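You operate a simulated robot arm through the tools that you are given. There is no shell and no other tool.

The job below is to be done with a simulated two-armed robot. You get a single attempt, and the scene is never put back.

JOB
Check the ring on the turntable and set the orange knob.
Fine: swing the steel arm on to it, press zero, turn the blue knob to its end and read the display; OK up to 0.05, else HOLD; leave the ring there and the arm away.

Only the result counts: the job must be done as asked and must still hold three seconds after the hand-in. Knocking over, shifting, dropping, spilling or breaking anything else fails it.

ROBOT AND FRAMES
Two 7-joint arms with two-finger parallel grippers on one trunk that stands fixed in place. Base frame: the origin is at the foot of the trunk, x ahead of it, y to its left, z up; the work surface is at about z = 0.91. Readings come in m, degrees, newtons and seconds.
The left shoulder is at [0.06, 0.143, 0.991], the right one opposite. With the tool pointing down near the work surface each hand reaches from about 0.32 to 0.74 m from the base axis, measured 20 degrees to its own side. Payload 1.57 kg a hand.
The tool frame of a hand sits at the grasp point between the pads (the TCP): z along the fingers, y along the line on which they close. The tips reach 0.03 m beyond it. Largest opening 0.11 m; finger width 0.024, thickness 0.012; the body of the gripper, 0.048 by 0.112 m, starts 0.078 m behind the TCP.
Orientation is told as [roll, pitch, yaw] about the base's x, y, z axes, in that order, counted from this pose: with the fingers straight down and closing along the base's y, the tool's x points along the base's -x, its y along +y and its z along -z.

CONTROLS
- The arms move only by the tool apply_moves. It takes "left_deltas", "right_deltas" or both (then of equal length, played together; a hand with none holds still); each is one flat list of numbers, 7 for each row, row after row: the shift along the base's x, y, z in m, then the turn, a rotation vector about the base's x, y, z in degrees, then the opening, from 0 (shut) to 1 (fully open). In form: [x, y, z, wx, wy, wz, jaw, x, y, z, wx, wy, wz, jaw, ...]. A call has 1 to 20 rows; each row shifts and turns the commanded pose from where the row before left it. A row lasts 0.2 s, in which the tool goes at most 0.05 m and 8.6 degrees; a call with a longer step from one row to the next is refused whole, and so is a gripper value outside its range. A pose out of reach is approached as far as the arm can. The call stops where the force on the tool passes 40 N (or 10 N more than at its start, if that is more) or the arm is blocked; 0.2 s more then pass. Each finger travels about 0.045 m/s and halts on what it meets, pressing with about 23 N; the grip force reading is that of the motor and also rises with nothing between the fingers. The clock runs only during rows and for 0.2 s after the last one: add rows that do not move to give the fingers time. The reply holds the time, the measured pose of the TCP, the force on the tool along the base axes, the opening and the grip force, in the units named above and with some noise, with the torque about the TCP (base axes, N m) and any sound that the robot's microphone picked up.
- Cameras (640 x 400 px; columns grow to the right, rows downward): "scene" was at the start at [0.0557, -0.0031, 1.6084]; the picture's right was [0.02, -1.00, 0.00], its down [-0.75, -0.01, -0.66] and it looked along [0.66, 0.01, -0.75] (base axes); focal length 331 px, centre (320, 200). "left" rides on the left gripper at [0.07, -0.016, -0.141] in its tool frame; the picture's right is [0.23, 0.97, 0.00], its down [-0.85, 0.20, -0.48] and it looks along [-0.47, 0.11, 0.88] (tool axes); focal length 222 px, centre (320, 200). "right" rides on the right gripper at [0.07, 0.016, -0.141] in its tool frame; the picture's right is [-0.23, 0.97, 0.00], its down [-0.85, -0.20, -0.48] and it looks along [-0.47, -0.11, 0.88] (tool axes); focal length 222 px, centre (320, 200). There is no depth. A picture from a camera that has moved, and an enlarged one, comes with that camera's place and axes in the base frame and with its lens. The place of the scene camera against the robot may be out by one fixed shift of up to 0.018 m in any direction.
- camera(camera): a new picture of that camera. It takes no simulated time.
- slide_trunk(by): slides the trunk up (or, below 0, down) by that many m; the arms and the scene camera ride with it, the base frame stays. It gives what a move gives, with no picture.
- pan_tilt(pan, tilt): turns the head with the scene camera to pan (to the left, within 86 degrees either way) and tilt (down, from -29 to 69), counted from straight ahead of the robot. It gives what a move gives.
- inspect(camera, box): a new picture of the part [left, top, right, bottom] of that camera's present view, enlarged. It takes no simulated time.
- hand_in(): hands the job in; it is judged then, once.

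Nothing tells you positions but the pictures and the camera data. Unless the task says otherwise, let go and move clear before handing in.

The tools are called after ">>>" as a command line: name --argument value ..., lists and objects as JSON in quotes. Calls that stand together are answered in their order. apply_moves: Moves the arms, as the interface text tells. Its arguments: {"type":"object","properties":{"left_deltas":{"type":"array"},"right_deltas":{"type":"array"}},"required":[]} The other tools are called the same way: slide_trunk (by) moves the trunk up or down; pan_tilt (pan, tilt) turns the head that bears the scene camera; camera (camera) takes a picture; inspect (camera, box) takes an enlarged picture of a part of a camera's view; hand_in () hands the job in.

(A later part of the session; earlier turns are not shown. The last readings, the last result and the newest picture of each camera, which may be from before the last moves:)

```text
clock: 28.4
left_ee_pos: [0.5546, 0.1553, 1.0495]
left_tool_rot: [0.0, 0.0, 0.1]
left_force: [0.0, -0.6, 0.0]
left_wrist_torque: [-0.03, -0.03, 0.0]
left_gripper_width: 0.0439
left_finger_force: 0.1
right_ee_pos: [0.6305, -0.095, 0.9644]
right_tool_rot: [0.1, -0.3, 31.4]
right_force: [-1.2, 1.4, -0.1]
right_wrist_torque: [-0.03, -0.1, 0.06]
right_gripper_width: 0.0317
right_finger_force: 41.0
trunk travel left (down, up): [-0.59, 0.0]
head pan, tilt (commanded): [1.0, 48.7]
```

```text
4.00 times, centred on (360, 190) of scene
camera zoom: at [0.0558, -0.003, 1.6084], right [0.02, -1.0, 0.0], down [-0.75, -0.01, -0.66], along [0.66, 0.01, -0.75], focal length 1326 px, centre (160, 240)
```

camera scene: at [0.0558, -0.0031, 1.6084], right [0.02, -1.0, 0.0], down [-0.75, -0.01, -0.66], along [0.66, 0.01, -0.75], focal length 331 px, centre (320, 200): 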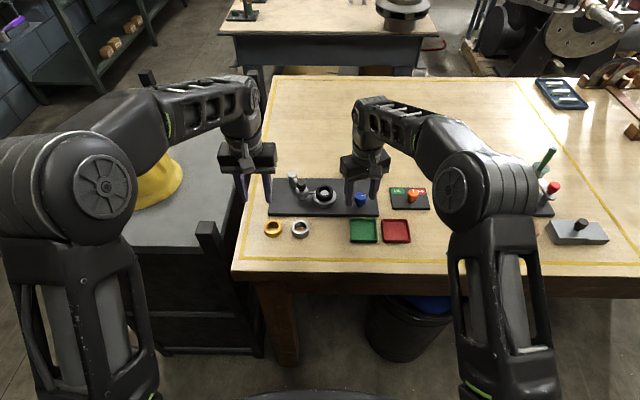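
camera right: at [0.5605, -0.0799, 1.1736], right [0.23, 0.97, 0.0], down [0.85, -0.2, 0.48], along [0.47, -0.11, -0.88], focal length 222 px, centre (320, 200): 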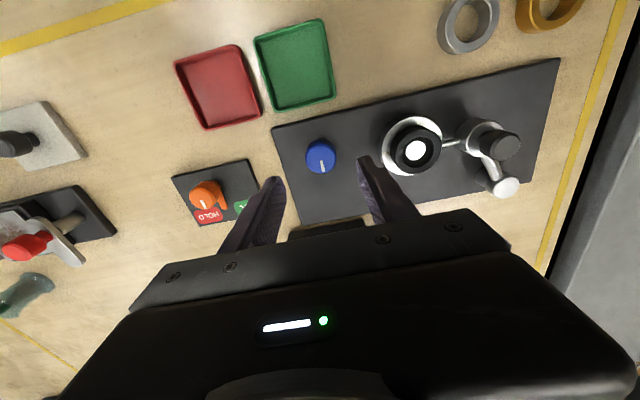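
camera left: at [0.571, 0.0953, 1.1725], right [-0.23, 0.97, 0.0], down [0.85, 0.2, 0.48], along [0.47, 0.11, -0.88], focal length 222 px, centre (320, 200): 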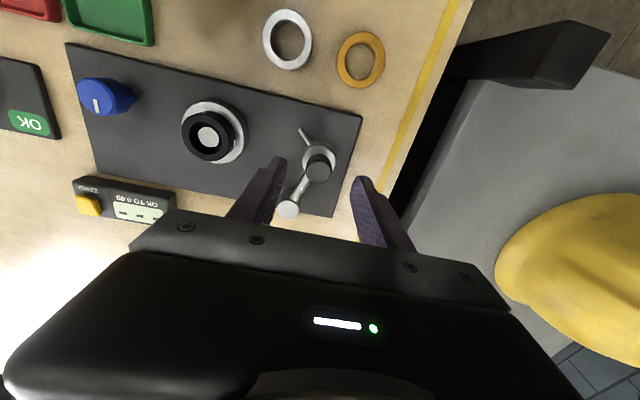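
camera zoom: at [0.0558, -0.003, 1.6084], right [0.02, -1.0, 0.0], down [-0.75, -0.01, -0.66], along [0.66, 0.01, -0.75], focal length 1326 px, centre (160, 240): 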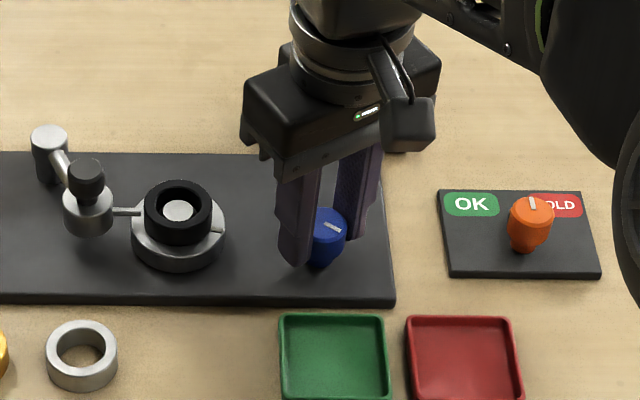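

Still free at about 128°, and the turntable seems to turn roughly three times as far as the knob. Continuing to the end.

>>> apply_moves --right_deltas '[0, 0, 0, 0, 0, -8, 0.24, 0, 0, 0, 0, 0, -8, 0.24, 0, 0, 0, 0, 0, -8, 0.24, 0, 0, 0, 0, 0, -8, 0.24, 0, 0, 0, 0, 0, 0, 0.24]'

>>> inspect --camera "right" --box '[240, 100, 400, 220]'

>>> inspect --camera "scene" --box '[280, 140, 440, 240]'

```text
clock: 29.6
left_ee_pos: [0.555, 0.1553, 1.0498]
left_tool_rot: [0.1, -0.1, -0.1]
left_force: [-0.1, -1.4, 0.2]
left_wrist_torque: [0.01, 0.01, 0.01]
left_gripper_width: 0.0438
left_finger_force: 0.0
right_ee_pos: [0.629, -0.095, 0.9635]
right_tool_rot: [0.0, -0.1, -0.6]
right_force: [0.4, -0.8, -0.9]
right_wrist_torque: [-0.02, -0.01, 0.27]
right_gripper_width: 0.0317
right_finger_force: 39.9
trunk travel left (down, up): [-0.59, 0.0]
head pan, tilt (commanded): [1.0, 48.7]
```

```text
3.33 times, centred on (320, 160) of right
camera zoom: at [0.5605, -0.0783, 1.1066], right [0.24, 0.97, 0.0], down [0.85, -0.21, 0.48], along [0.47, -0.11, -0.88], focal length 740 px, centre (320, 333)
```

zoom: 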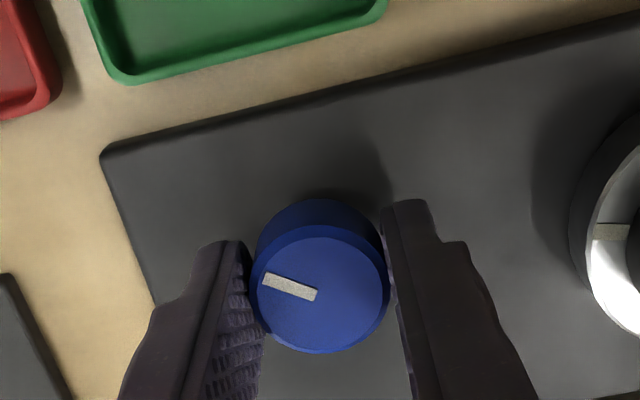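

```text
4.00 times, centred on (360, 190) of scene
camera zoom: at [0.056, -0.0032, 1.6083], right [0.02, -1.0, 0.0], down [-0.75, -0.01, -0.66], along [0.66, 0.01, -0.75], focal length 1326 px, centre (160, 240)
```

zoom: 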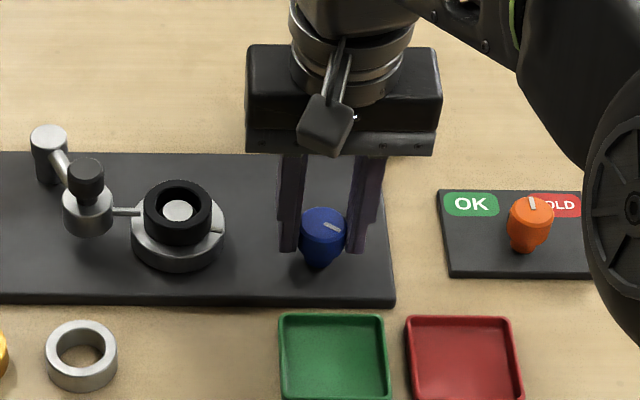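

The hand turned 32° more but the knob didn't follow and torque rose to 0.27 N·m, so it's at its end stop (about 128°). I'll open, lift off and move aside to read the display.

>>> apply_moves --right_deltas '[0, 0, 0, 0, 0, 0, 0.55, 0, 0, 0, 0, 0, 0, 0.55, 0, 0, 0, 0, 0, 0, 0.55, 0, 0, 0.03, 0, 0, 0, 0.55, 0, 0, 0.035, 0, 0, 0, 0.55, -0.03, -0.035, 0, 0, 0, 0, 0.55, -0.03, -0.035, 0, 0, 0, 0, 0.55, -0.02, -0.035, 0, 0, 0, 0, 0.55]'

>>> inspect --camera "scene" --box '[340, 158, 390, 182]'

>>> inspect --camera "scene" --box '[260, 150, 440, 250]'

>>> inspect --camera "scene" --box '[285, 165, 375, 220]'

```text
clock: 31.4
left_ee_pos: [0.5543, 0.1549, 1.0497]
left_tool_rot: [0.0, -0.1, 0.0]
left_force: [-0.5, -0.3, 1.0]
left_wrist_torque: [0.02, -0.02, -0.01]
left_gripper_width: 0.0437
left_finger_force: 0.1
right_ee_pos: [0.5491, -0.202, 1.029]
right_tool_rot: [0.0, -0.1, -0.5]
right_force: [-0.3, -0.1, -0.3]
right_wrist_torque: [0.05, 0.03, 0.0]
right_gripper_width: 0.0602
right_finger_force: 0.0
trunk travel left (down, up): [-0.59, 0.0]
head pan, tilt (commanded): [1.0, 48.7]
```

```text
12.80 times, centred on (365, 170) of scene
camera zoom: at [0.0551, -0.0042, 1.6084], right [0.02, -1.0, 0.0], down [-0.75, -0.01, -0.66], along [0.66, 0.01, -0.75], focal length 4242 px, centre (-256, 584)
```

zoom: 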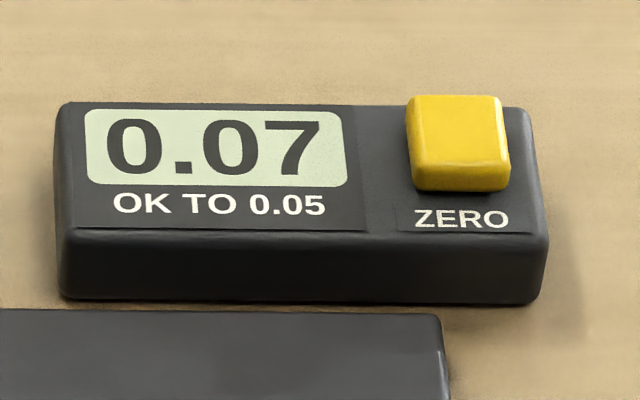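

```text
3.56 times, centred on (350, 200) of scene
camera zoom: at [0.0551, -0.0042, 1.6084], right [0.02, -1.0, 0.0], down [-0.75, -0.01, -0.66], along [0.66, 0.01, -0.75], focal length 1178 px, centre (213, 200)
```

zoom: 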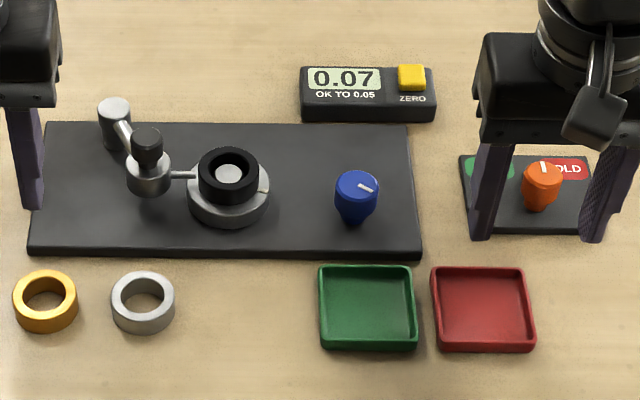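

```text
7.11 times, centred on (330, 192) of scene
camera zoom: at [0.0551, -0.0042, 1.6084], right [0.02, -1.0, 0.0], down [-0.75, -0.01, -0.66], along [0.66, 0.01, -0.75], focal length 2356 px, centre (249, 253)
```

zoom: 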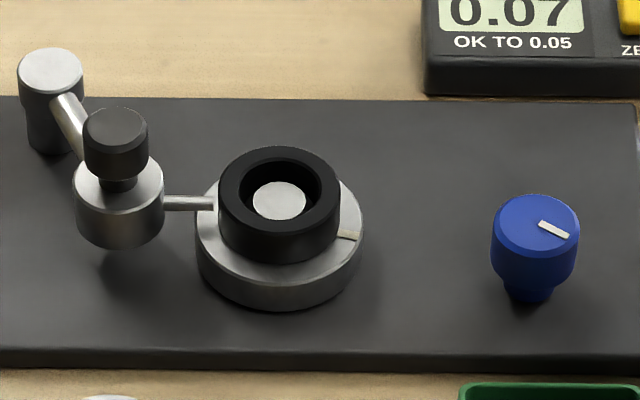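

The display reads 0.07, which is above 0.05, so the verdict is HOLD. Next I'll swing the steel arm back: lower the left fingers loosely around its black knob at about (0.647, 0.060).

>>> apply_moves --left_deltas '[0.0307, -0.031, 0, 0, 0, 0, 0.4, 0.0307, -0.031, 0, 0, 0, 0, 0.4, 0.0307, -0.031, 0, 0, 0, 0, 0.4, 0, 0, -0.01, 0, 0, 0, 0.4]'

>>> inspect --camera "left" --box '[220, 90, 400, 220]'

>>> inspect --camera "scene" --box '[260, 130, 400, 220]'

```text
clock: 32.4
left_ee_pos: [0.6411, 0.07, 1.0391]
left_tool_rot: [0.0, 0.0, 0.0]
left_force: [-0.2, 0.4, -0.4]
left_wrist_torque: [0.02, 0.01, -0.01]
left_gripper_width: 0.044
left_finger_force: 0.0
left hand out of reach, approached as far as the arm can: row 3
right_ee_pos: [0.5497, -0.1999, 1.0299]
right_tool_rot: [0.0, -0.1, -0.4]
right_force: [0.5, -0.4, 0.0]
right_wrist_torque: [0.02, 0.0, 0.0]
right_gripper_width: 0.0605
right_finger_force: 0.1
trunk travel left (down, up): [-0.59, 0.0]
head pan, tilt (commanded): [1.0, 48.7]
```

```text
3.08 times, centred on (310, 155) of left
camera zoom: at [0.5703, 0.0538, 1.1795], right [-0.23, 0.97, 0.0], down [0.85, 0.2, 0.48], along [0.47, 0.11, -0.88], focal length 684 px, centre (351, 338)
```

zoom: 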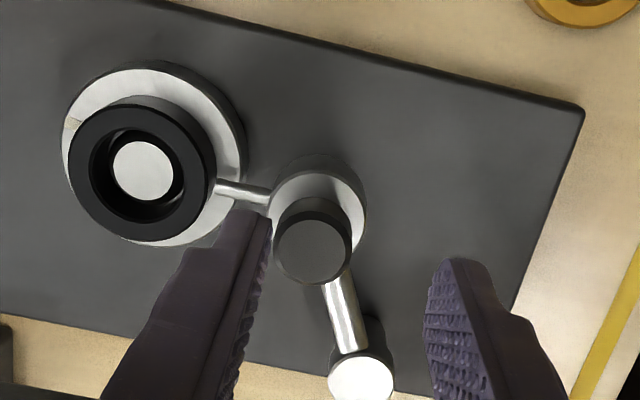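

```text
4.44 times, centred on (330, 175) of scene
camera zoom: at [0.0555, -0.0028, 1.6084], right [0.02, -1.0, 0.0], down [-0.75, -0.01, -0.66], along [0.66, 0.01, -0.75], focal length 1473 px, centre (276, 311)
```

zoom: 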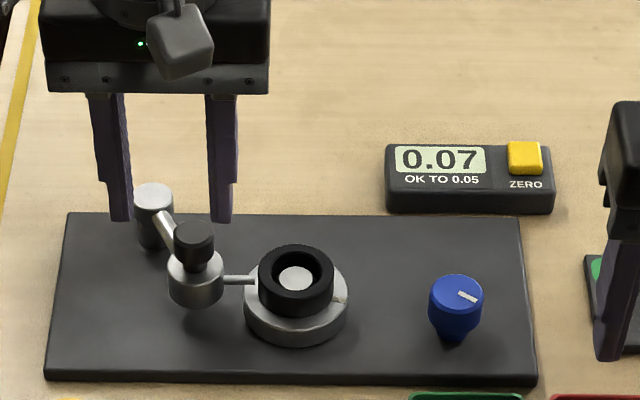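

The knob is at (0.647, 0.060). I'll centre on it and lower.

>>> apply_moves --left_deltas '[0.005, -0.009, 0, 0, 0, 0, 0.4, 0, 0, -0.02, 0, 0, 0, 0.4, 0, 0, -0.019, 0, 0, 0, 0.4]'

>>> inspect --camera "left" --box '[220, 90, 400, 220]'

```text
clock: 33.2
left_ee_pos: [0.6453, 0.0609, 0.9994]
left_tool_rot: [-0.1, -0.1, 0.0]
left_force: [0.3, 0.2, -0.2]
left_wrist_torque: [0.0, 0.02, 0.0]
left_gripper_width: 0.0442
left_finger_force: 0.0
right_ee_pos: [0.5493, -0.2001, 1.0298]
right_tool_rot: [0.1, -0.1, -0.5]
right_force: [-0.1, -0.2, -0.6]
right_wrist_torque: [0.0, 0.01, -0.02]
right_gripper_width: 0.0606
right_finger_force: 0.1
trunk travel left (down, up): [-0.59, 0.0]
head pan, tilt (commanded): [1.0, 48.7]
```

```text
3.08 times, centred on (310, 155) of left
camera zoom: at [0.5754, 0.044, 1.1401], right [-0.23, 0.97, 0.0], down [0.85, 0.2, 0.48], along [0.47, 0.11, -0.88], focal length 684 px, centre (351, 338)
```

zoom: 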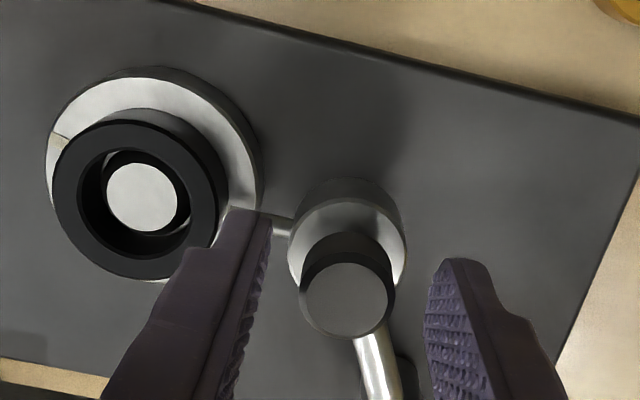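

Fingers are loosely around the knob. I'll push it back toward +y slowly along its arc.

>>> apply_moves --left_deltas '[0, 0.006, 0, 0, 0, 0, 0.4, -0.001, 0.006, 0, 0, 0, 0, 0.4, -0.002, 0.006, 0, 0, 0, 0, 0.4, -0.001, 0.006, 0, 0, 0, 0, 0.4, -0.001, 0.006, 0, 0, 0, 0, 0.4, 0, 0.006, 0, 0, 0, 0, 0.4, 0, 0.006, 0, 0, 0, 0, 0.4, 0.001, 0.006, 0, 0, 0, 0, 0.4]'

>>> inspect --camera "left" --box '[220, 90, 400, 220]'

>>> inspect --camera "scene" --box '[260, 140, 400, 230]'

```text
clock: 35.0
left_ee_pos: [0.64, 0.1088, 0.9992]
left_tool_rot: [0.0, -0.2, -0.1]
left_force: [0.0, 0.2, -0.1]
left_wrist_torque: [0.0, -0.02, 0.01]
left_gripper_width: 0.0442
left_finger_force: 0.2
right_ee_pos: [0.5486, -0.2, 1.0291]
right_tool_rot: [0.0, -0.1, -0.4]
right_force: [-0.1, 0.7, -1.5]
right_wrist_torque: [0.0, -0.01, -0.02]
right_gripper_width: 0.0606
right_finger_force: 0.0
trunk travel left (down, up): [-0.59, 0.0]
head pan, tilt (commanded): [1.0, 48.7]
```

```text
3.08 times, centred on (310, 155) of left
camera zoom: at [0.571, 0.0928, 1.1406], right [-0.23, 0.97, 0.0], down [0.85, 0.2, 0.48], along [0.47, 0.11, -0.88], focal length 684 px, centre (351, 338)
```

zoom: 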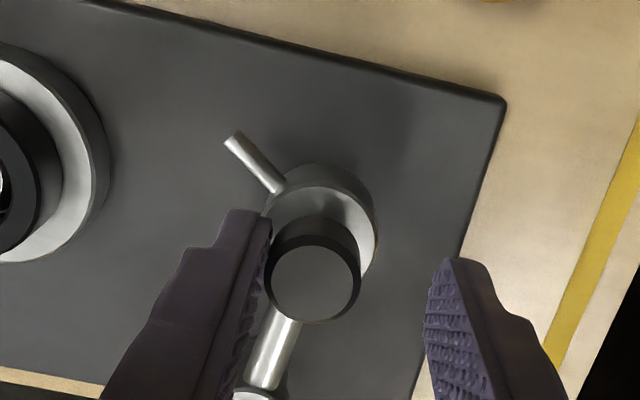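

```text
4.44 times, centred on (330, 185) of scene
camera zoom: at [0.0558, -0.003, 1.6084], right [0.02, -1.0, 0.0], down [-0.75, -0.01, -0.66], along [0.66, 0.01, -0.75], focal length 1473 px, centre (276, 267)
```

zoom: 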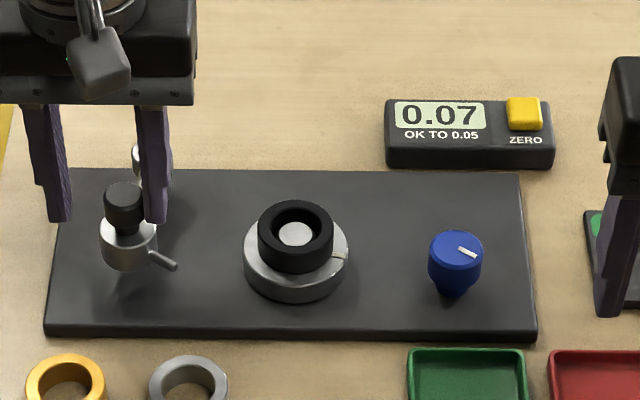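

The arm is swinging back with no resistance. I'll push it on to its original parked position and feel for the stop.

>>> apply_moves --left_deltas '[0.001, 0.006, 0, 0, 0, 0, 0.4, 0.001, 0.006, 0, 0, 0, 0, 0.4, 0, 0.003, 0, 0, 0, 0, 0.4, 0, 0.002, 0, 0, 0, 0, 0.4]'

>>> inspect --camera "left" --box '[220, 90, 400, 220]'

>>> inspect --camera "scene" --box '[260, 140, 400, 230]'

```text
clock: 36.0
left_ee_pos: [0.6427, 0.1252, 0.9997]
left_tool_rot: [-0.2, 0.0, -0.1]
left_force: [0.6, -7.2, -1.7]
left_wrist_torque: [-0.06, 0.08, 0.03]
left_gripper_width: 0.0497
left_finger_force: 3.3
right_ee_pos: [0.5495, -0.2017, 1.0299]
right_tool_rot: [0.0, -0.1, -0.5]
right_force: [0.4, -0.4, 0.1]
right_wrist_torque: [0.01, -0.01, -0.03]
right_gripper_width: 0.0604
right_finger_force: 0.1
trunk travel left (down, up): [-0.59, 0.0]
head pan, tilt (commanded): [1.0, 48.7]
```

```text
3.08 times, centred on (310, 155) of left
camera zoom: at [0.5729, 0.1077, 1.1404], right [-0.23, 0.97, 0.0], down [0.86, 0.2, 0.48], along [0.47, 0.11, -0.88], focal length 684 px, centre (351, 338)
```

zoom: 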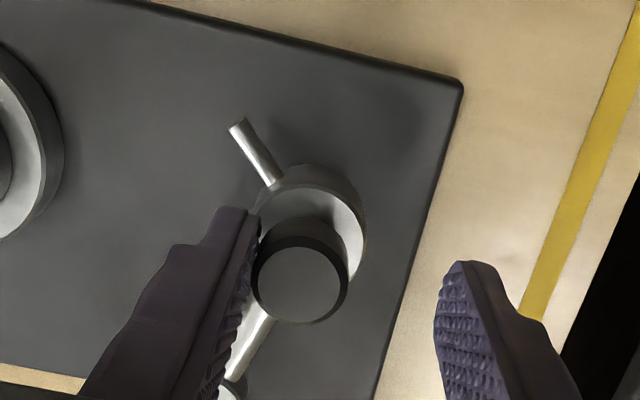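

```text
4.44 times, centred on (330, 185) of scene
camera zoom: at [0.056, -0.0042, 1.6083], right [0.02, -1.0, 0.0], down [-0.75, -0.01, -0.66], along [0.66, 0.01, -0.75], focal length 1473 px, centre (276, 267)
```

zoom: 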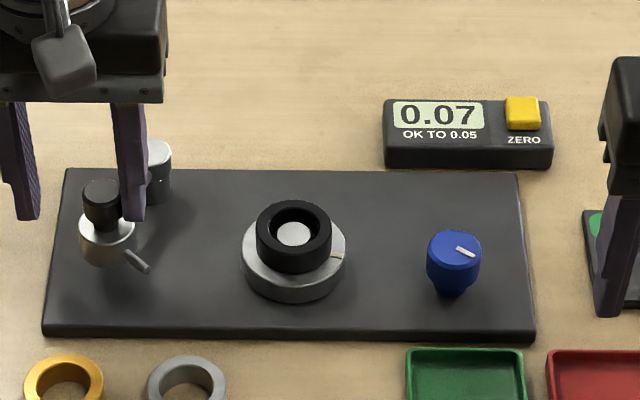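

The arm is back against its parking stop. I'll ease off, lift straight up and take the left hand back.

>>> apply_moves --left_deltas '[0, -0.006, 0, 0, 0, 0, 0.42, 0, -0.003, 0, 0, 0, 0, 0.45, 0, 0, 0.03, 0, 0, 0, 0.45, -0.01, 0, 0.03, 0, 0, 0, 0.45, -0.035, 0.025, 0.01, 0, 0, 0, 0.45, -0.035, 0.025, 0, 0, 0, 0, 0.45, -0.03, 0.02, 0, 0, 0, 0, 0.45]'

>>> inspect --camera "scene" --box '[260, 140, 440, 240]'

>>> camera --camera "right"

>>> inspect --camera "right" --box '[230, 100, 410, 230]'

```text
clock: 37.6
left_ee_pos: [0.5314, 0.1884, 1.0704]
left_tool_rot: [0.0, -0.1, 0.0]
left_force: [-1.0, 0.1, 0.3]
left_wrist_torque: [-0.02, -0.01, -0.03]
left_gripper_width: 0.0496
left_finger_force: 0.1
right_ee_pos: [0.5494, -0.1996, 1.0301]
right_tool_rot: [0.0, -0.2, -0.5]
right_force: [-0.4, 0.4, -0.6]
right_wrist_torque: [0.02, -0.04, 0.01]
right_gripper_width: 0.0605
right_finger_force: 0.1
trunk travel left (down, up): [-0.59, 0.0]
head pan, tilt (commanded): [1.0, 48.7]
```

```text
3.56 times, centred on (350, 190) of scene
camera zoom: at [0.0546, -0.0025, 1.6084], right [0.02, -1.0, 0.0], down [-0.75, -0.01, -0.66], along [0.66, 0.01, -0.75], focal length 1178 px, centre (213, 236)
```

zoom: 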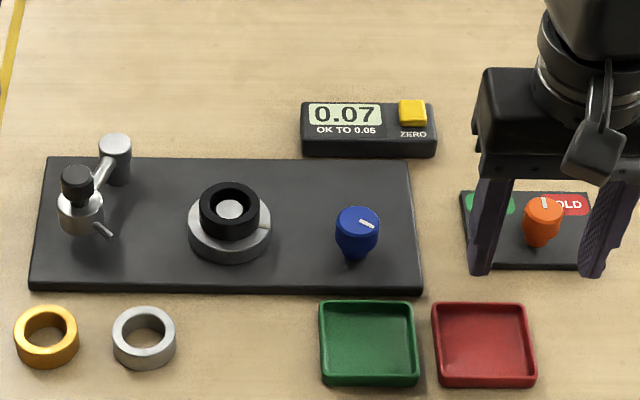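

```text
taken
camera right: at [0.4793, -0.1836, 1.1725], right [0.23, 0.97, 0.0], down [0.85, -0.21, 0.48], along [0.47, -0.11, -0.88], focal length 222 px, centre (320, 200)
```

right: 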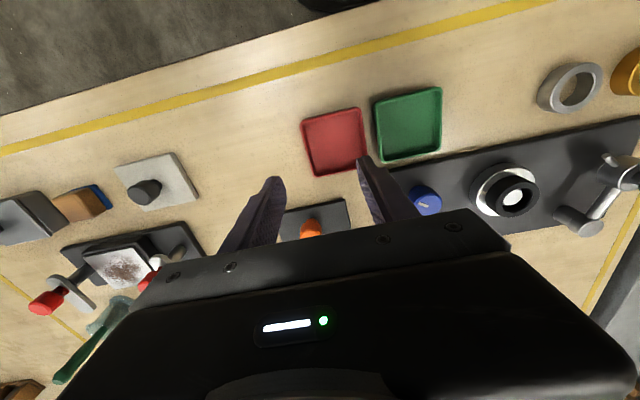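

```text
3.08 times, centred on (320, 165) of right
camera zoom: at [0.4793, -0.1836, 1.1725], right [0.23, 0.97, 0.0], down [0.85, -0.21, 0.48], along [0.47, -0.11, -0.88], focal length 684 px, centre (320, 308)
```

zoom: 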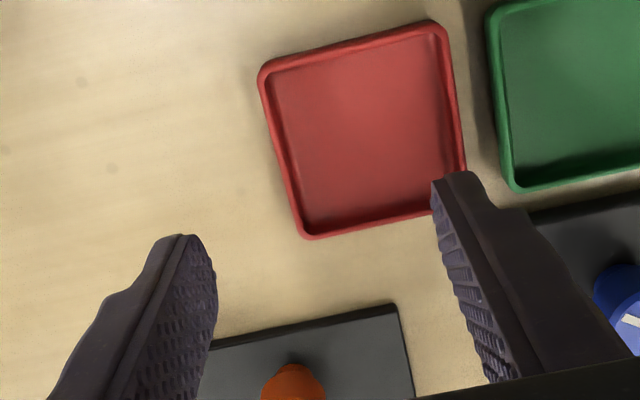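

The steel arm stays parked and the ring is still on the turntable. Next I'll hover the right hand over the orange knob and look closely before gripping.

>>> apply_moves --right_deltas '[0.03, -0.012, 0.005, 0, 0, 0, 0.6, 0.03, -0.012, 0, 0, 0, 0, 0.6, 0.028, -0.012, 0, 0, 0, 0, 0.6, 0, 0, 0, 0, 0, 0, 0.6]'

>>> camera --camera "right"

>>> inspect --camera "right" --box '[230, 100, 410, 230]'

>>> inspect --camera "scene" --box '[370, 160, 450, 220]'

```text
clock: 38.6
left_ee_pos: [0.5328, 0.1864, 1.0687]
left_tool_rot: [0.0, -0.1, 0.0]
left_force: [-0.3, 0.4, 0.5]
left_wrist_torque: [-0.01, 0.01, 0.01]
left_gripper_width: 0.0495
left_finger_force: 0.1
right_ee_pos: [0.6378, -0.2353, 1.0332]
right_tool_rot: [0.1, -0.2, -0.6]
right_force: [-0.8, 0.1, 0.3]
right_wrist_torque: [-0.02, 0.01, -0.03]
right_gripper_width: 0.0662
right_finger_force: 0.0
trunk travel left (down, up): [-0.59, 0.0]
head pan, tilt (commanded): [1.0, 48.7]
```

```text
taken
camera right: at [0.5681, -0.2187, 1.1767], right [0.23, 0.97, 0.0], down [0.85, -0.21, 0.48], along [0.47, -0.11, -0.88], focal length 222 px, centre (320, 200)
```

right: 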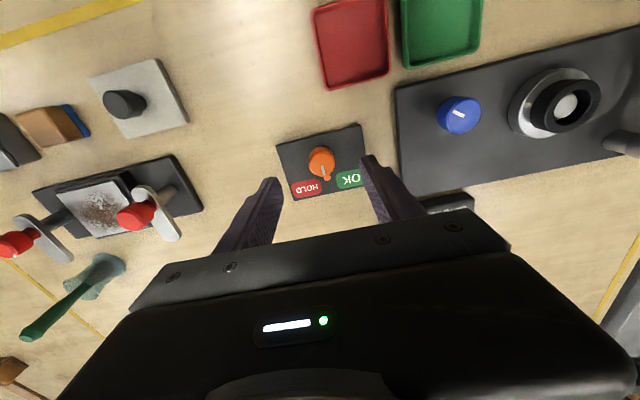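

```text
3.08 times, centred on (320, 165) of right
camera zoom: at [0.5681, -0.2187, 1.1767], right [0.23, 0.97, 0.0], down [0.85, -0.21, 0.48], along [0.47, -0.11, -0.88], focal length 684 px, centre (320, 308)
```

zoom: 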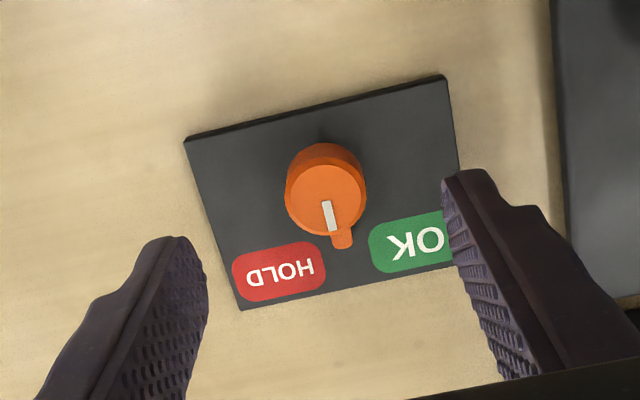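

```text
6.67 times, centred on (410, 190) of scene
camera zoom: at [0.055, -0.003, 1.6084], right [0.02, -1.0, 0.0], down [-0.75, -0.01, -0.66], along [0.66, 0.01, -0.75], focal length 2209 px, centre (-280, 267)
```

zoom: 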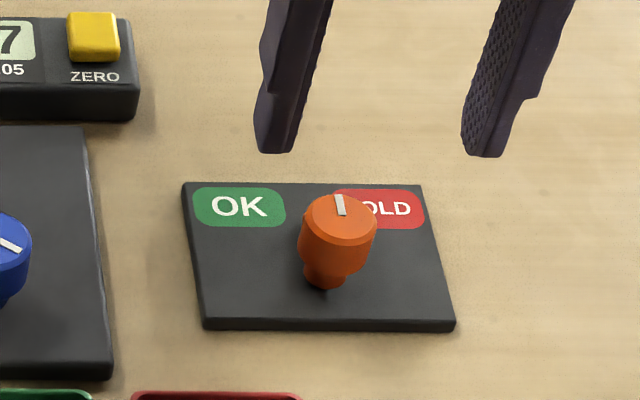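

The orange knob's top is at (0.646, −0.236) and its tab points straight between HOLD (right) and OK (left). I'll lower onto it and grip.

>>> apply_moves --right_deltas '[0.0085, -0.001, -0.025, 0, 0, 0, 0.55, 0, 0, -0.025, 0, 0, 0, 0.55, 0, 0, -0.02, 0, 0, 0, 0.55, 0, 0, 0, 0, 0, 0, 0.2, 0, 0, 0, 0, 0, 0, 0.2, 0, 0, 0, 0, 0, 0, 0.2]'

>>> inspect --camera "right" --box '[230, 100, 410, 230]'

>>> inspect --camera "scene" --box '[370, 160, 450, 220]'

```text
clock: 40.0
left_ee_pos: [0.5321, 0.1876, 1.0687]
left_tool_rot: [0.0, 0.0, 0.0]
left_force: [0.2, 0.3, -0.4]
left_wrist_torque: [-0.05, 0.01, -0.03]
left_gripper_width: 0.0495
left_finger_force: 0.1
right_ee_pos: [0.6457, -0.2336, 0.9651]
right_tool_rot: [0.0, -0.1, -0.4]
right_force: [-0.1, 5.9, -0.4]
right_wrist_torque: [0.16, 0.0, 0.02]
right_gripper_width: 0.028
right_finger_force: 20.3
trunk travel left (down, up): [-0.59, 0.0]
head pan, tilt (commanded): [1.0, 48.7]
```

```text
3.08 times, centred on (320, 165) of right
camera zoom: at [0.5762, -0.2187, 1.1065], right [0.23, 0.97, 0.0], down [0.85, -0.21, 0.48], along [0.47, -0.11, -0.88], focal length 684 px, centre (320, 308)
```

zoom: 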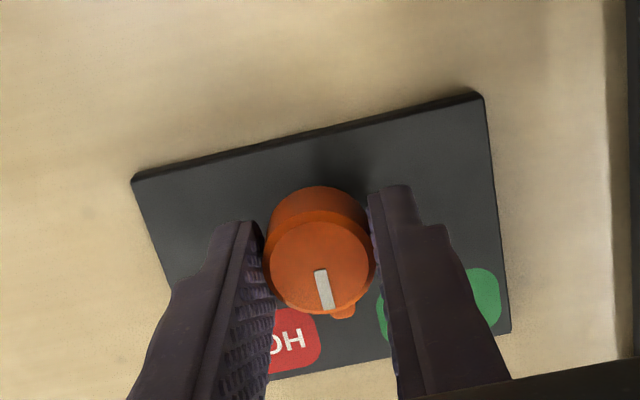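

```text
6.67 times, centred on (410, 190) of scene
camera zoom: at [0.0557, -0.0023, 1.6083], right [0.02, -1.0, 0.0], down [-0.75, -0.01, -0.66], along [0.66, 0.01, -0.75], focal length 2209 px, centre (-280, 267)
```

zoom: 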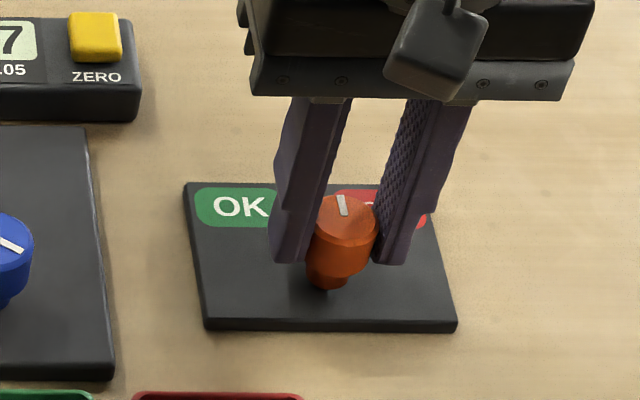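

Gripped, with a slight sideways load, so I'll correct by 2 mm and turn clockwise toward HOLD, starting with 24°.

>>> apply_moves --right_deltas '[0, 0.002, 0, 0, 0, 0, 0.2, 0, 0, 0, 0, 0, -8, 0.2, 0, 0, 0, 0, 0, -8, 0.2, 0, 0, 0, 0, 0, -8, 0.2, 0, 0, 0, 0, 0, 0, 0.2]'

>>> inspect --camera "right" --box '[230, 100, 410, 230]'

>>> inspect --camera "scene" --box '[370, 160, 450, 220]'

```text
clock: 41.2
left_ee_pos: [0.5323, 0.1872, 1.0695]
left_tool_rot: [-0.1, 0.0, -0.1]
left_force: [-0.8, -0.5, 0.5]
left_wrist_torque: [-0.01, -0.04, -0.01]
left_gripper_width: 0.0494
left_finger_force: 0.1
right_ee_pos: [0.6464, -0.2359, 0.9636]
right_tool_rot: [-0.1, -0.1, -24.6]
right_force: [-3.0, 1.7, -1.0]
right_wrist_torque: [0.04, -0.01, -0.02]
right_gripper_width: 0.0279
right_finger_force: 38.6
trunk travel left (down, up): [-0.59, 0.0]
head pan, tilt (commanded): [1.0, 48.7]
```

```text
3.08 times, centred on (320, 165) of right
camera zoom: at [0.5893, -0.1916, 1.1066], right [0.61, 0.79, 0.0], down [0.69, -0.54, 0.48], along [0.38, -0.29, -0.88], focal length 684 px, centre (320, 308)
```

zoom: 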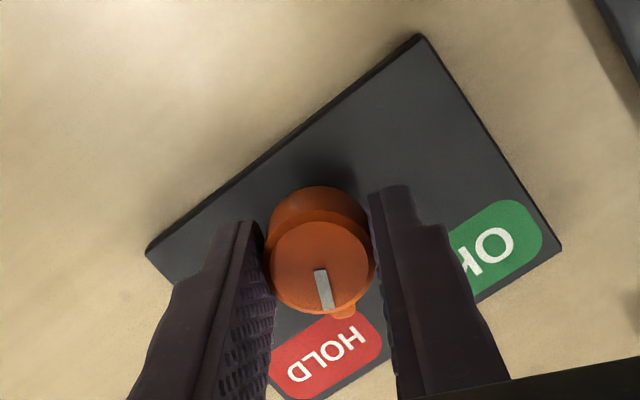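

```text
6.67 times, centred on (410, 190) of scene
camera zoom: at [0.0555, -0.003, 1.6084], right [0.02, -1.0, 0.0], down [-0.75, -0.01, -0.66], along [0.66, 0.01, -0.75], focal length 2209 px, centre (-280, 267)
```

zoom: 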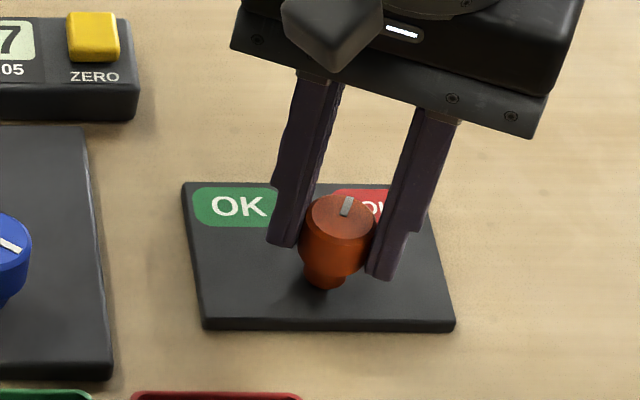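

It turns with the hand and the tab is moving toward HOLD. I'll turn 14° more and check the alignment.

>>> apply_moves --right_deltas '[0, 0, 0, 0, 0, -7, 0.2, 0, 0, 0, 0, 0, -7, 0.2, 0, 0, 0, 0, 0, 0, 0.2]'

>>> inspect --camera "right" --box '[230, 100, 410, 230]'

>>> inspect --camera "scene" --box '[370, 160, 450, 220]'

```text
clock: 42.0
left_ee_pos: [0.5319, 0.1864, 1.0688]
left_tool_rot: [0.0, -0.1, 0.0]
left_force: [-0.3, -0.3, 0.0]
left_wrist_torque: [0.0, -0.04, -0.01]
left_gripper_width: 0.0496
left_finger_force: 0.1
right_ee_pos: [0.6455, -0.2353, 0.9635]
right_tool_rot: [-0.1, 0.0, -38.5]
right_force: [-6.3, -1.2, -1.3]
right_wrist_torque: [0.07, 0.37, -0.01]
right_gripper_width: 0.0274
right_finger_force: 37.6
trunk travel left (down, up): [-0.59, 0.0]
head pan, tilt (commanded): [1.0, 48.7]
```

```text
3.08 times, centred on (320, 165) of right
camera zoom: at [0.6015, -0.1795, 1.1066], right [0.78, 0.62, 0.0], down [0.54, -0.69, 0.48], along [0.3, -0.38, -0.88], focal length 684 px, centre (320, 308)
```

zoom: 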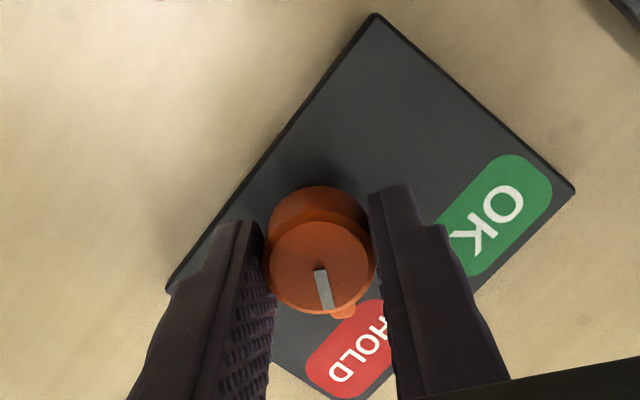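

```text
6.67 times, centred on (410, 190) of scene
camera zoom: at [0.055, -0.0034, 1.6084], right [0.02, -1.0, 0.0], down [-0.75, -0.01, -0.66], along [0.66, 0.01, -0.75], focal length 2209 px, centre (-280, 267)
```

zoom: 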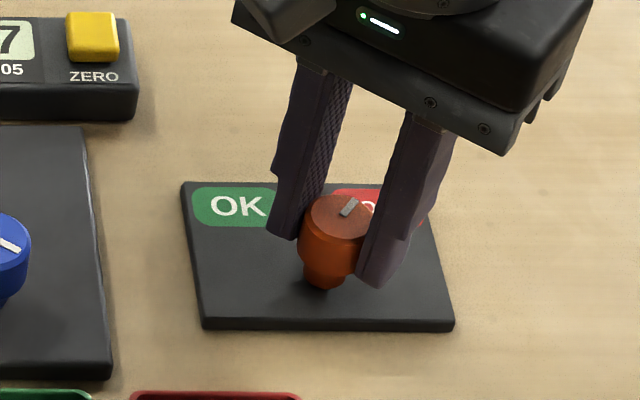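

The tab now points at HOLD with no stop felt yet. I'll feel a few degrees further for a stop or detent.

>>> apply_moves --right_deltas '[0, 0, 0, 0, 0, -4, 0.2, 0, 0, 0, 0, 0, 0, 0.2]'

>>> inspect --camera "right" --box '[230, 100, 410, 230]'

```text
clock: 42.6
left_ee_pos: [0.5321, 0.1864, 1.0696]
left_tool_rot: [0.0, 0.0, -0.1]
left_force: [-0.2, 0.0, 1.4]
left_wrist_torque: [-0.01, -0.03, -0.02]
left_gripper_width: 0.0495
left_finger_force: 0.0
right_ee_pos: [0.646, -0.235, 0.9647]
right_tool_rot: [-0.1, 0.0, -42.5]
right_force: [-8.2, -2.6, -4.0]
right_wrist_torque: [-0.05, 0.01, -0.04]
right_gripper_width: 0.0274
right_finger_force: 37.6
trunk travel left (down, up): [-0.59, 0.0]
head pan, tilt (commanded): [1.0, 48.7]
```

```text
3.08 times, centred on (320, 165) of right
camera zoom: at [0.6055, -0.1766, 1.1066], right [0.83, 0.56, 0.0], down [0.5, -0.72, 0.48], along [0.27, -0.4, -0.88], focal length 684 px, centre (320, 308)
```

zoom: 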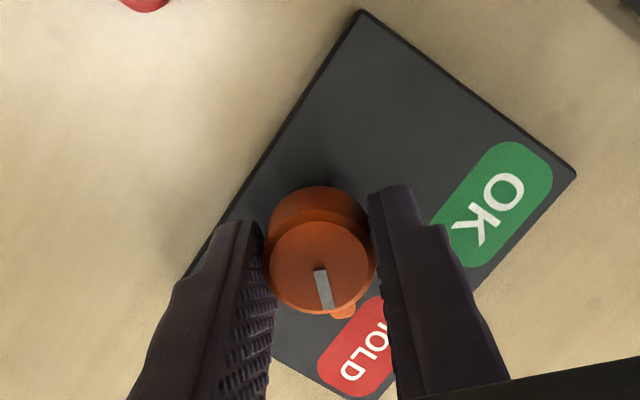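

The tab points at the middle of HOLD at about −42°. I'll release, lift straight up, and check.

>>> apply_moves --right_deltas '[0, 0, 0, 0, 0, 0, 0.55, 0, 0, 0, 0, 0, 0, 0.55, 0, 0, 0, 0, 0, 0, 0.55, 0, 0, 0.03, 0, 0, 0, 0.55, 0, 0, 0.04, 0, 0, 0, 0.55, -0.01, 0, 0, 0, 0, 8, 0.55, -0.01, 0, 0, 0, 0, 8, 0.55, 0, 0, 0, 0, 0, 8, 0.55, 0, 0, 0, 0, 0, 8, 0.55, 0, 0, 0, 0, 0, 8, 0.55]'

>>> inspect --camera "right" --box '[230, 100, 410, 230]'

>>> inspect --camera "scene" --box '[370, 160, 450, 220]'

```text
clock: 44.8
left_ee_pos: [0.533, 0.1877, 1.069]
left_tool_rot: [0.0, 0.0, -0.1]
left_force: [-0.2, -0.1, -0.4]
left_wrist_torque: [-0.01, 0.02, 0.02]
left_gripper_width: 0.0498
left_finger_force: 0.1
right_ee_pos: [0.6263, -0.2345, 1.0335]
right_tool_rot: [0.1, -0.1, -2.4]
right_force: [0.4, -0.4, -0.3]
right_wrist_torque: [-0.01, 0.03, -0.01]
right_gripper_width: 0.0602
right_finger_force: 0.0
trunk travel left (down, up): [-0.59, 0.0]
head pan, tilt (commanded): [1.0, 48.7]
```

```text
3.08 times, centred on (320, 165) of right
camera zoom: at [0.5574, -0.2164, 1.1767], right [0.27, 0.96, 0.0], down [0.85, -0.23, 0.48], along [0.46, -0.13, -0.88], focal length 684 px, centre (320, 308)
```

zoom: 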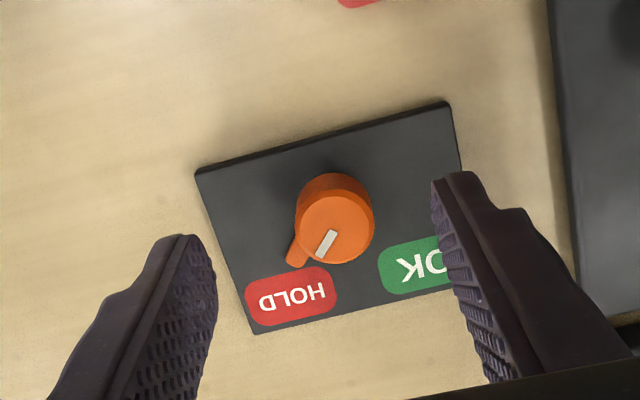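

```text
6.67 times, centred on (410, 190) of scene
camera zoom: at [0.0559, -0.0032, 1.6083], right [0.02, -1.0, 0.0], down [-0.75, -0.01, -0.66], along [0.66, 0.01, -0.75], focal length 2209 px, centre (-280, 267)
```

zoom: 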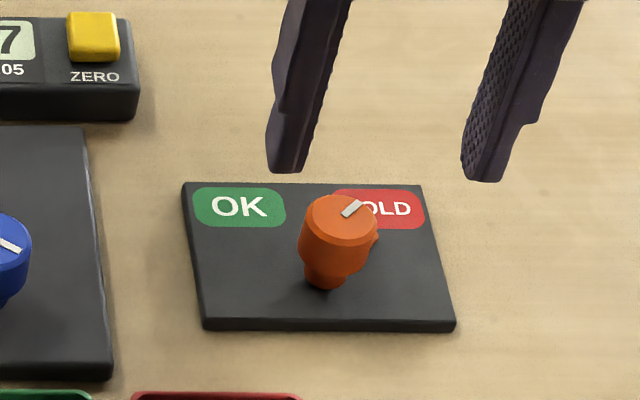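

The knob stays, pointing into HOLD. I'll zoom in to measure how well it's centred on the label.

>>> inspect --camera "right" --box '[280, 140, 370, 215]'

>>> inspect --camera "scene" --box '[390, 180, 430, 210]'

```text
5.33 times, centred on (325, 178) of right
camera zoom: at [0.5574, -0.2164, 1.1767], right [0.27, 0.96, 0.0], down [0.85, -0.23, 0.48], along [0.46, -0.13, -0.88], focal length 1185 px, centre (293, 320)
```

zoom: 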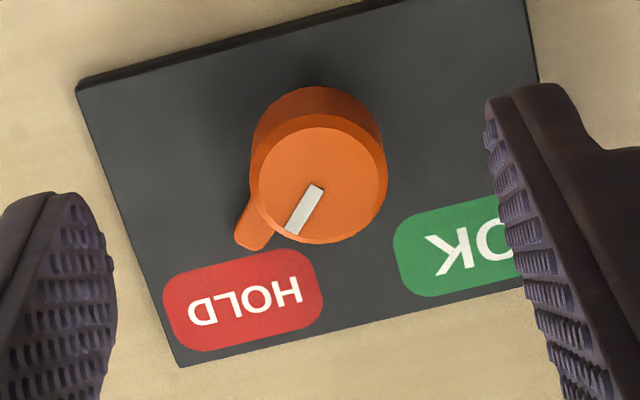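

```text
13.33 times, centred on (410, 195) of scene
camera zoom: at [0.0559, -0.0032, 1.6083], right [0.02, -1.0, 0.0], down [-0.75, -0.01, -0.66], along [0.66, 0.01, -0.75], focal length 4418 px, centre (-880, 267)
```

zoom: 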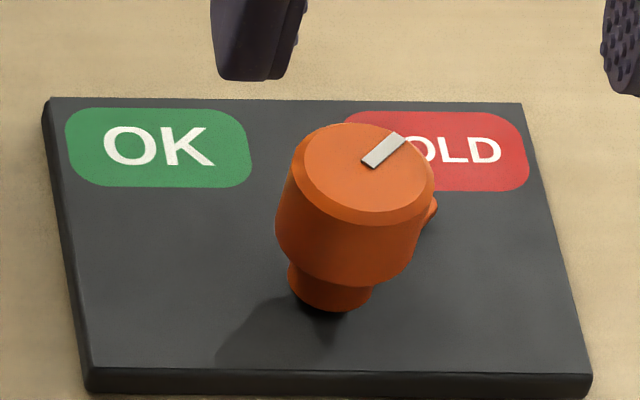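

The knob reads about −44°, while the HOLD label's centre lies at about −38° from it. That's within the label but off-centre, so I'll re-grip the same way and bring it back about 5°.

>>> apply_moves --right_deltas '[0.01, 0, 0, 0, 0, -8, 0.55, 0.01, -0.001, 0, 0, 0, -8, 0.55, 0, 0, 0, 0, 0, -8, 0.55, 0, 0, 0, 0, 0, -8, 0.55, 0, 0, 0, 0, 0, -8, 0.55, 0, 0, -0.025, 0, 0, 0, 0.55, 0, 0, -0.025, 0, 0, 0, 0.55, 0, 0, -0.019, 0, 0, 0, 0.55]'

>>> inspect --camera "right" --box '[230, 100, 410, 230]'

```text
clock: 46.6
left_ee_pos: [0.5322, 0.1867, 1.0683]
left_tool_rot: [0.0, 0.0, -0.1]
left_force: [-0.2, 0.2, 0.0]
left_wrist_torque: [0.01, -0.01, 0.0]
left_gripper_width: 0.0496
left_finger_force: 0.1
right_ee_pos: [0.6467, -0.2356, 0.9657]
right_tool_rot: [0.0, -0.2, -42.5]
right_force: [-0.2, 0.1, 1.3]
right_wrist_torque: [-0.03, 0.01, 0.01]
right_gripper_width: 0.0605
right_finger_force: 0.0
trunk travel left (down, up): [-0.59, 0.0]
head pan, tilt (commanded): [1.0, 48.7]
```

```text
3.08 times, centred on (320, 165) of right
camera zoom: at [0.6066, -0.1771, 1.1076], right [0.82, 0.57, 0.0], down [0.5, -0.72, 0.48], along [0.27, -0.4, -0.88], focal length 684 px, centre (320, 308)
```

zoom: 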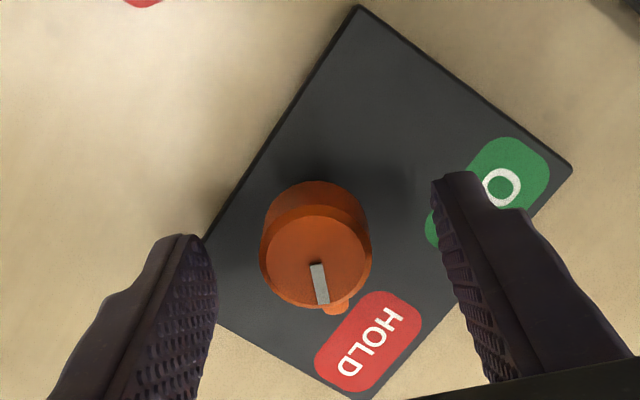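

From this view the tab is about 7° past the label's centre. I'll grip and turn back 6°.

>>> apply_moves --right_deltas '[0, 0, 0, 0, 0, 0, 0.2, 0, 0, 0, 0, 0, 0, 0.2, 0, 0, 0, 0, 0, 0, 0.2, 0, 0, 0, 0, 0, 3, 0.2, 0, 0, 0, 0, 0, 3, 0.2, 0, 0, 0, 0, 0, 0, 0.2]'

>>> inspect --camera "right" --box '[230, 100, 410, 230]'

```text
clock: 48.0
left_ee_pos: [0.5336, 0.1866, 1.069]
left_tool_rot: [0.0, 0.0, 0.0]
left_force: [-1.0, 0.0, -0.6]
left_wrist_torque: [0.02, -0.01, 0.02]
left_gripper_width: 0.0495
left_finger_force: 0.1
right_ee_pos: [0.6459, -0.2358, 0.9657]
right_tool_rot: [0.0, -0.1, -36.5]
right_force: [2.2, -2.8, -1.0]
right_wrist_torque: [0.12, 0.16, -0.01]
right_gripper_width: 0.028
right_finger_force: 38.4
trunk travel left (down, up): [-0.59, 0.0]
head pan, tilt (commanded): [1.0, 48.7]
```

```text
3.08 times, centred on (320, 165) of right
camera zoom: at [0.6003, -0.182, 1.1079], right [0.76, 0.65, 0.0], down [0.57, -0.67, 0.48], along [0.31, -0.37, -0.88], focal length 684 px, centre (320, 308)
```

zoom: 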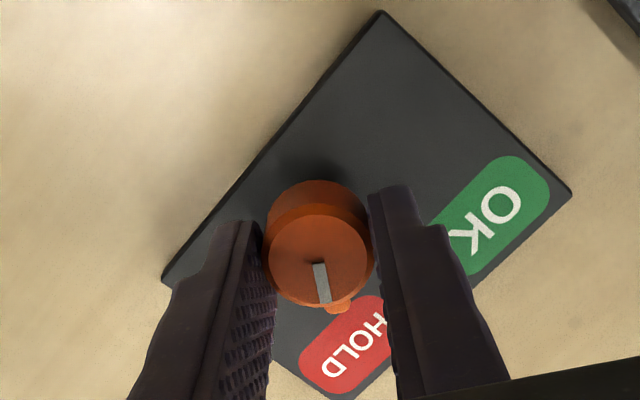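

Now the tab lines up with the middle of HOLD. I'll release, lift straight up, back off, and verify everything.

>>> apply_moves --right_deltas '[0, 0, 0, 0, 0, 0, 0.55, 0, 0, 0, 0, 0, 0, 0.55, 0, 0, 0, 0, 0, 0, 0.55, 0, 0, 0.03, 0, 0, 0, 0.55, 0, 0, 0.04, 0, 0, 0, 0.55, -0.01, 0, 0, 0, 0, 8, 0.55, -0.01, 0, 0, 0, 0, 8, 0.55, 0, 0, 0, 0, 0, 8, 0.55, 0, 0, 0, 0, 0, 8, 0.55]'

>>> inspect --camera "right" --box '[280, 140, 370, 215]'

>>> inspect --camera "scene" --box '[390, 180, 430, 210]'

>>> inspect --camera "scene" --box '[260, 150, 440, 250]'

```text
clock: 50.0
left_ee_pos: [0.532, 0.1858, 1.0691]
left_tool_rot: [-0.1, 0.0, -0.1]
left_force: [0.2, 0.3, 0.5]
left_wrist_torque: [0.01, 0.0, 0.0]
left_gripper_width: 0.0496
left_finger_force: 0.0
right_ee_pos: [0.6256, -0.2356, 1.0362]
right_tool_rot: [0.1, -0.1, -4.3]
right_force: [-0.3, -0.4, 0.3]
right_wrist_torque: [-0.02, 0.03, -0.01]
right_gripper_width: 0.0605
right_finger_force: 0.1
trunk travel left (down, up): [-0.59, 0.0]
head pan, tilt (commanded): [1.0, 48.7]
```

```text
5.33 times, centred on (325, 178) of right
camera zoom: at [0.558, -0.2145, 1.1779], right [0.3, 0.95, 0.0], down [0.84, -0.26, 0.48], along [0.46, -0.14, -0.88], focal length 1185 px, centre (293, 320)
```

zoom: 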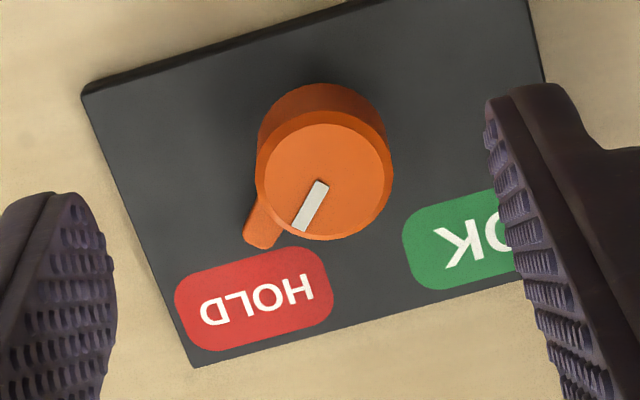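

```text
13.33 times, centred on (410, 195) of scene
camera zoom: at [0.0556, -0.0032, 1.6084], right [0.02, -1.0, 0.0], down [-0.75, -0.01, -0.66], along [0.66, 0.01, -0.75], focal length 4418 px, centre (-880, 267)
```

zoom: 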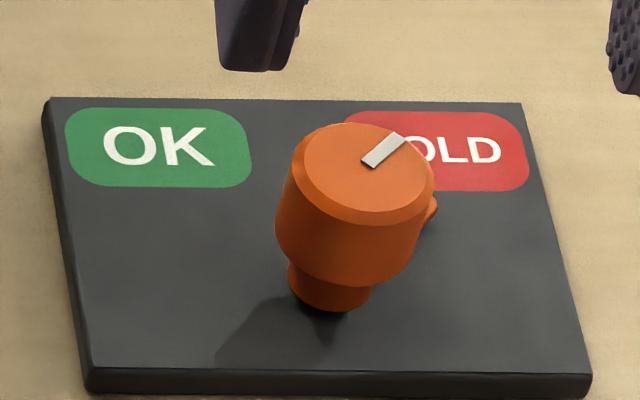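

```text
3.56 times, centred on (350, 200) of scene
camera zoom: at [0.0556, -0.0032, 1.6084], right [0.02, -1.0, 0.0], down [-0.75, -0.01, -0.66], along [0.66, 0.01, -0.75], focal length 1178 px, centre (213, 200)
```

zoom: 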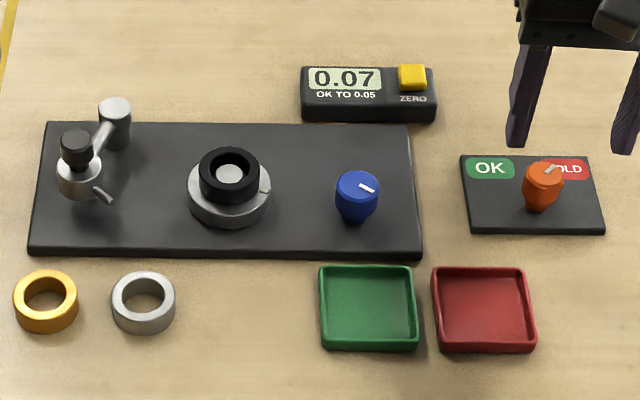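

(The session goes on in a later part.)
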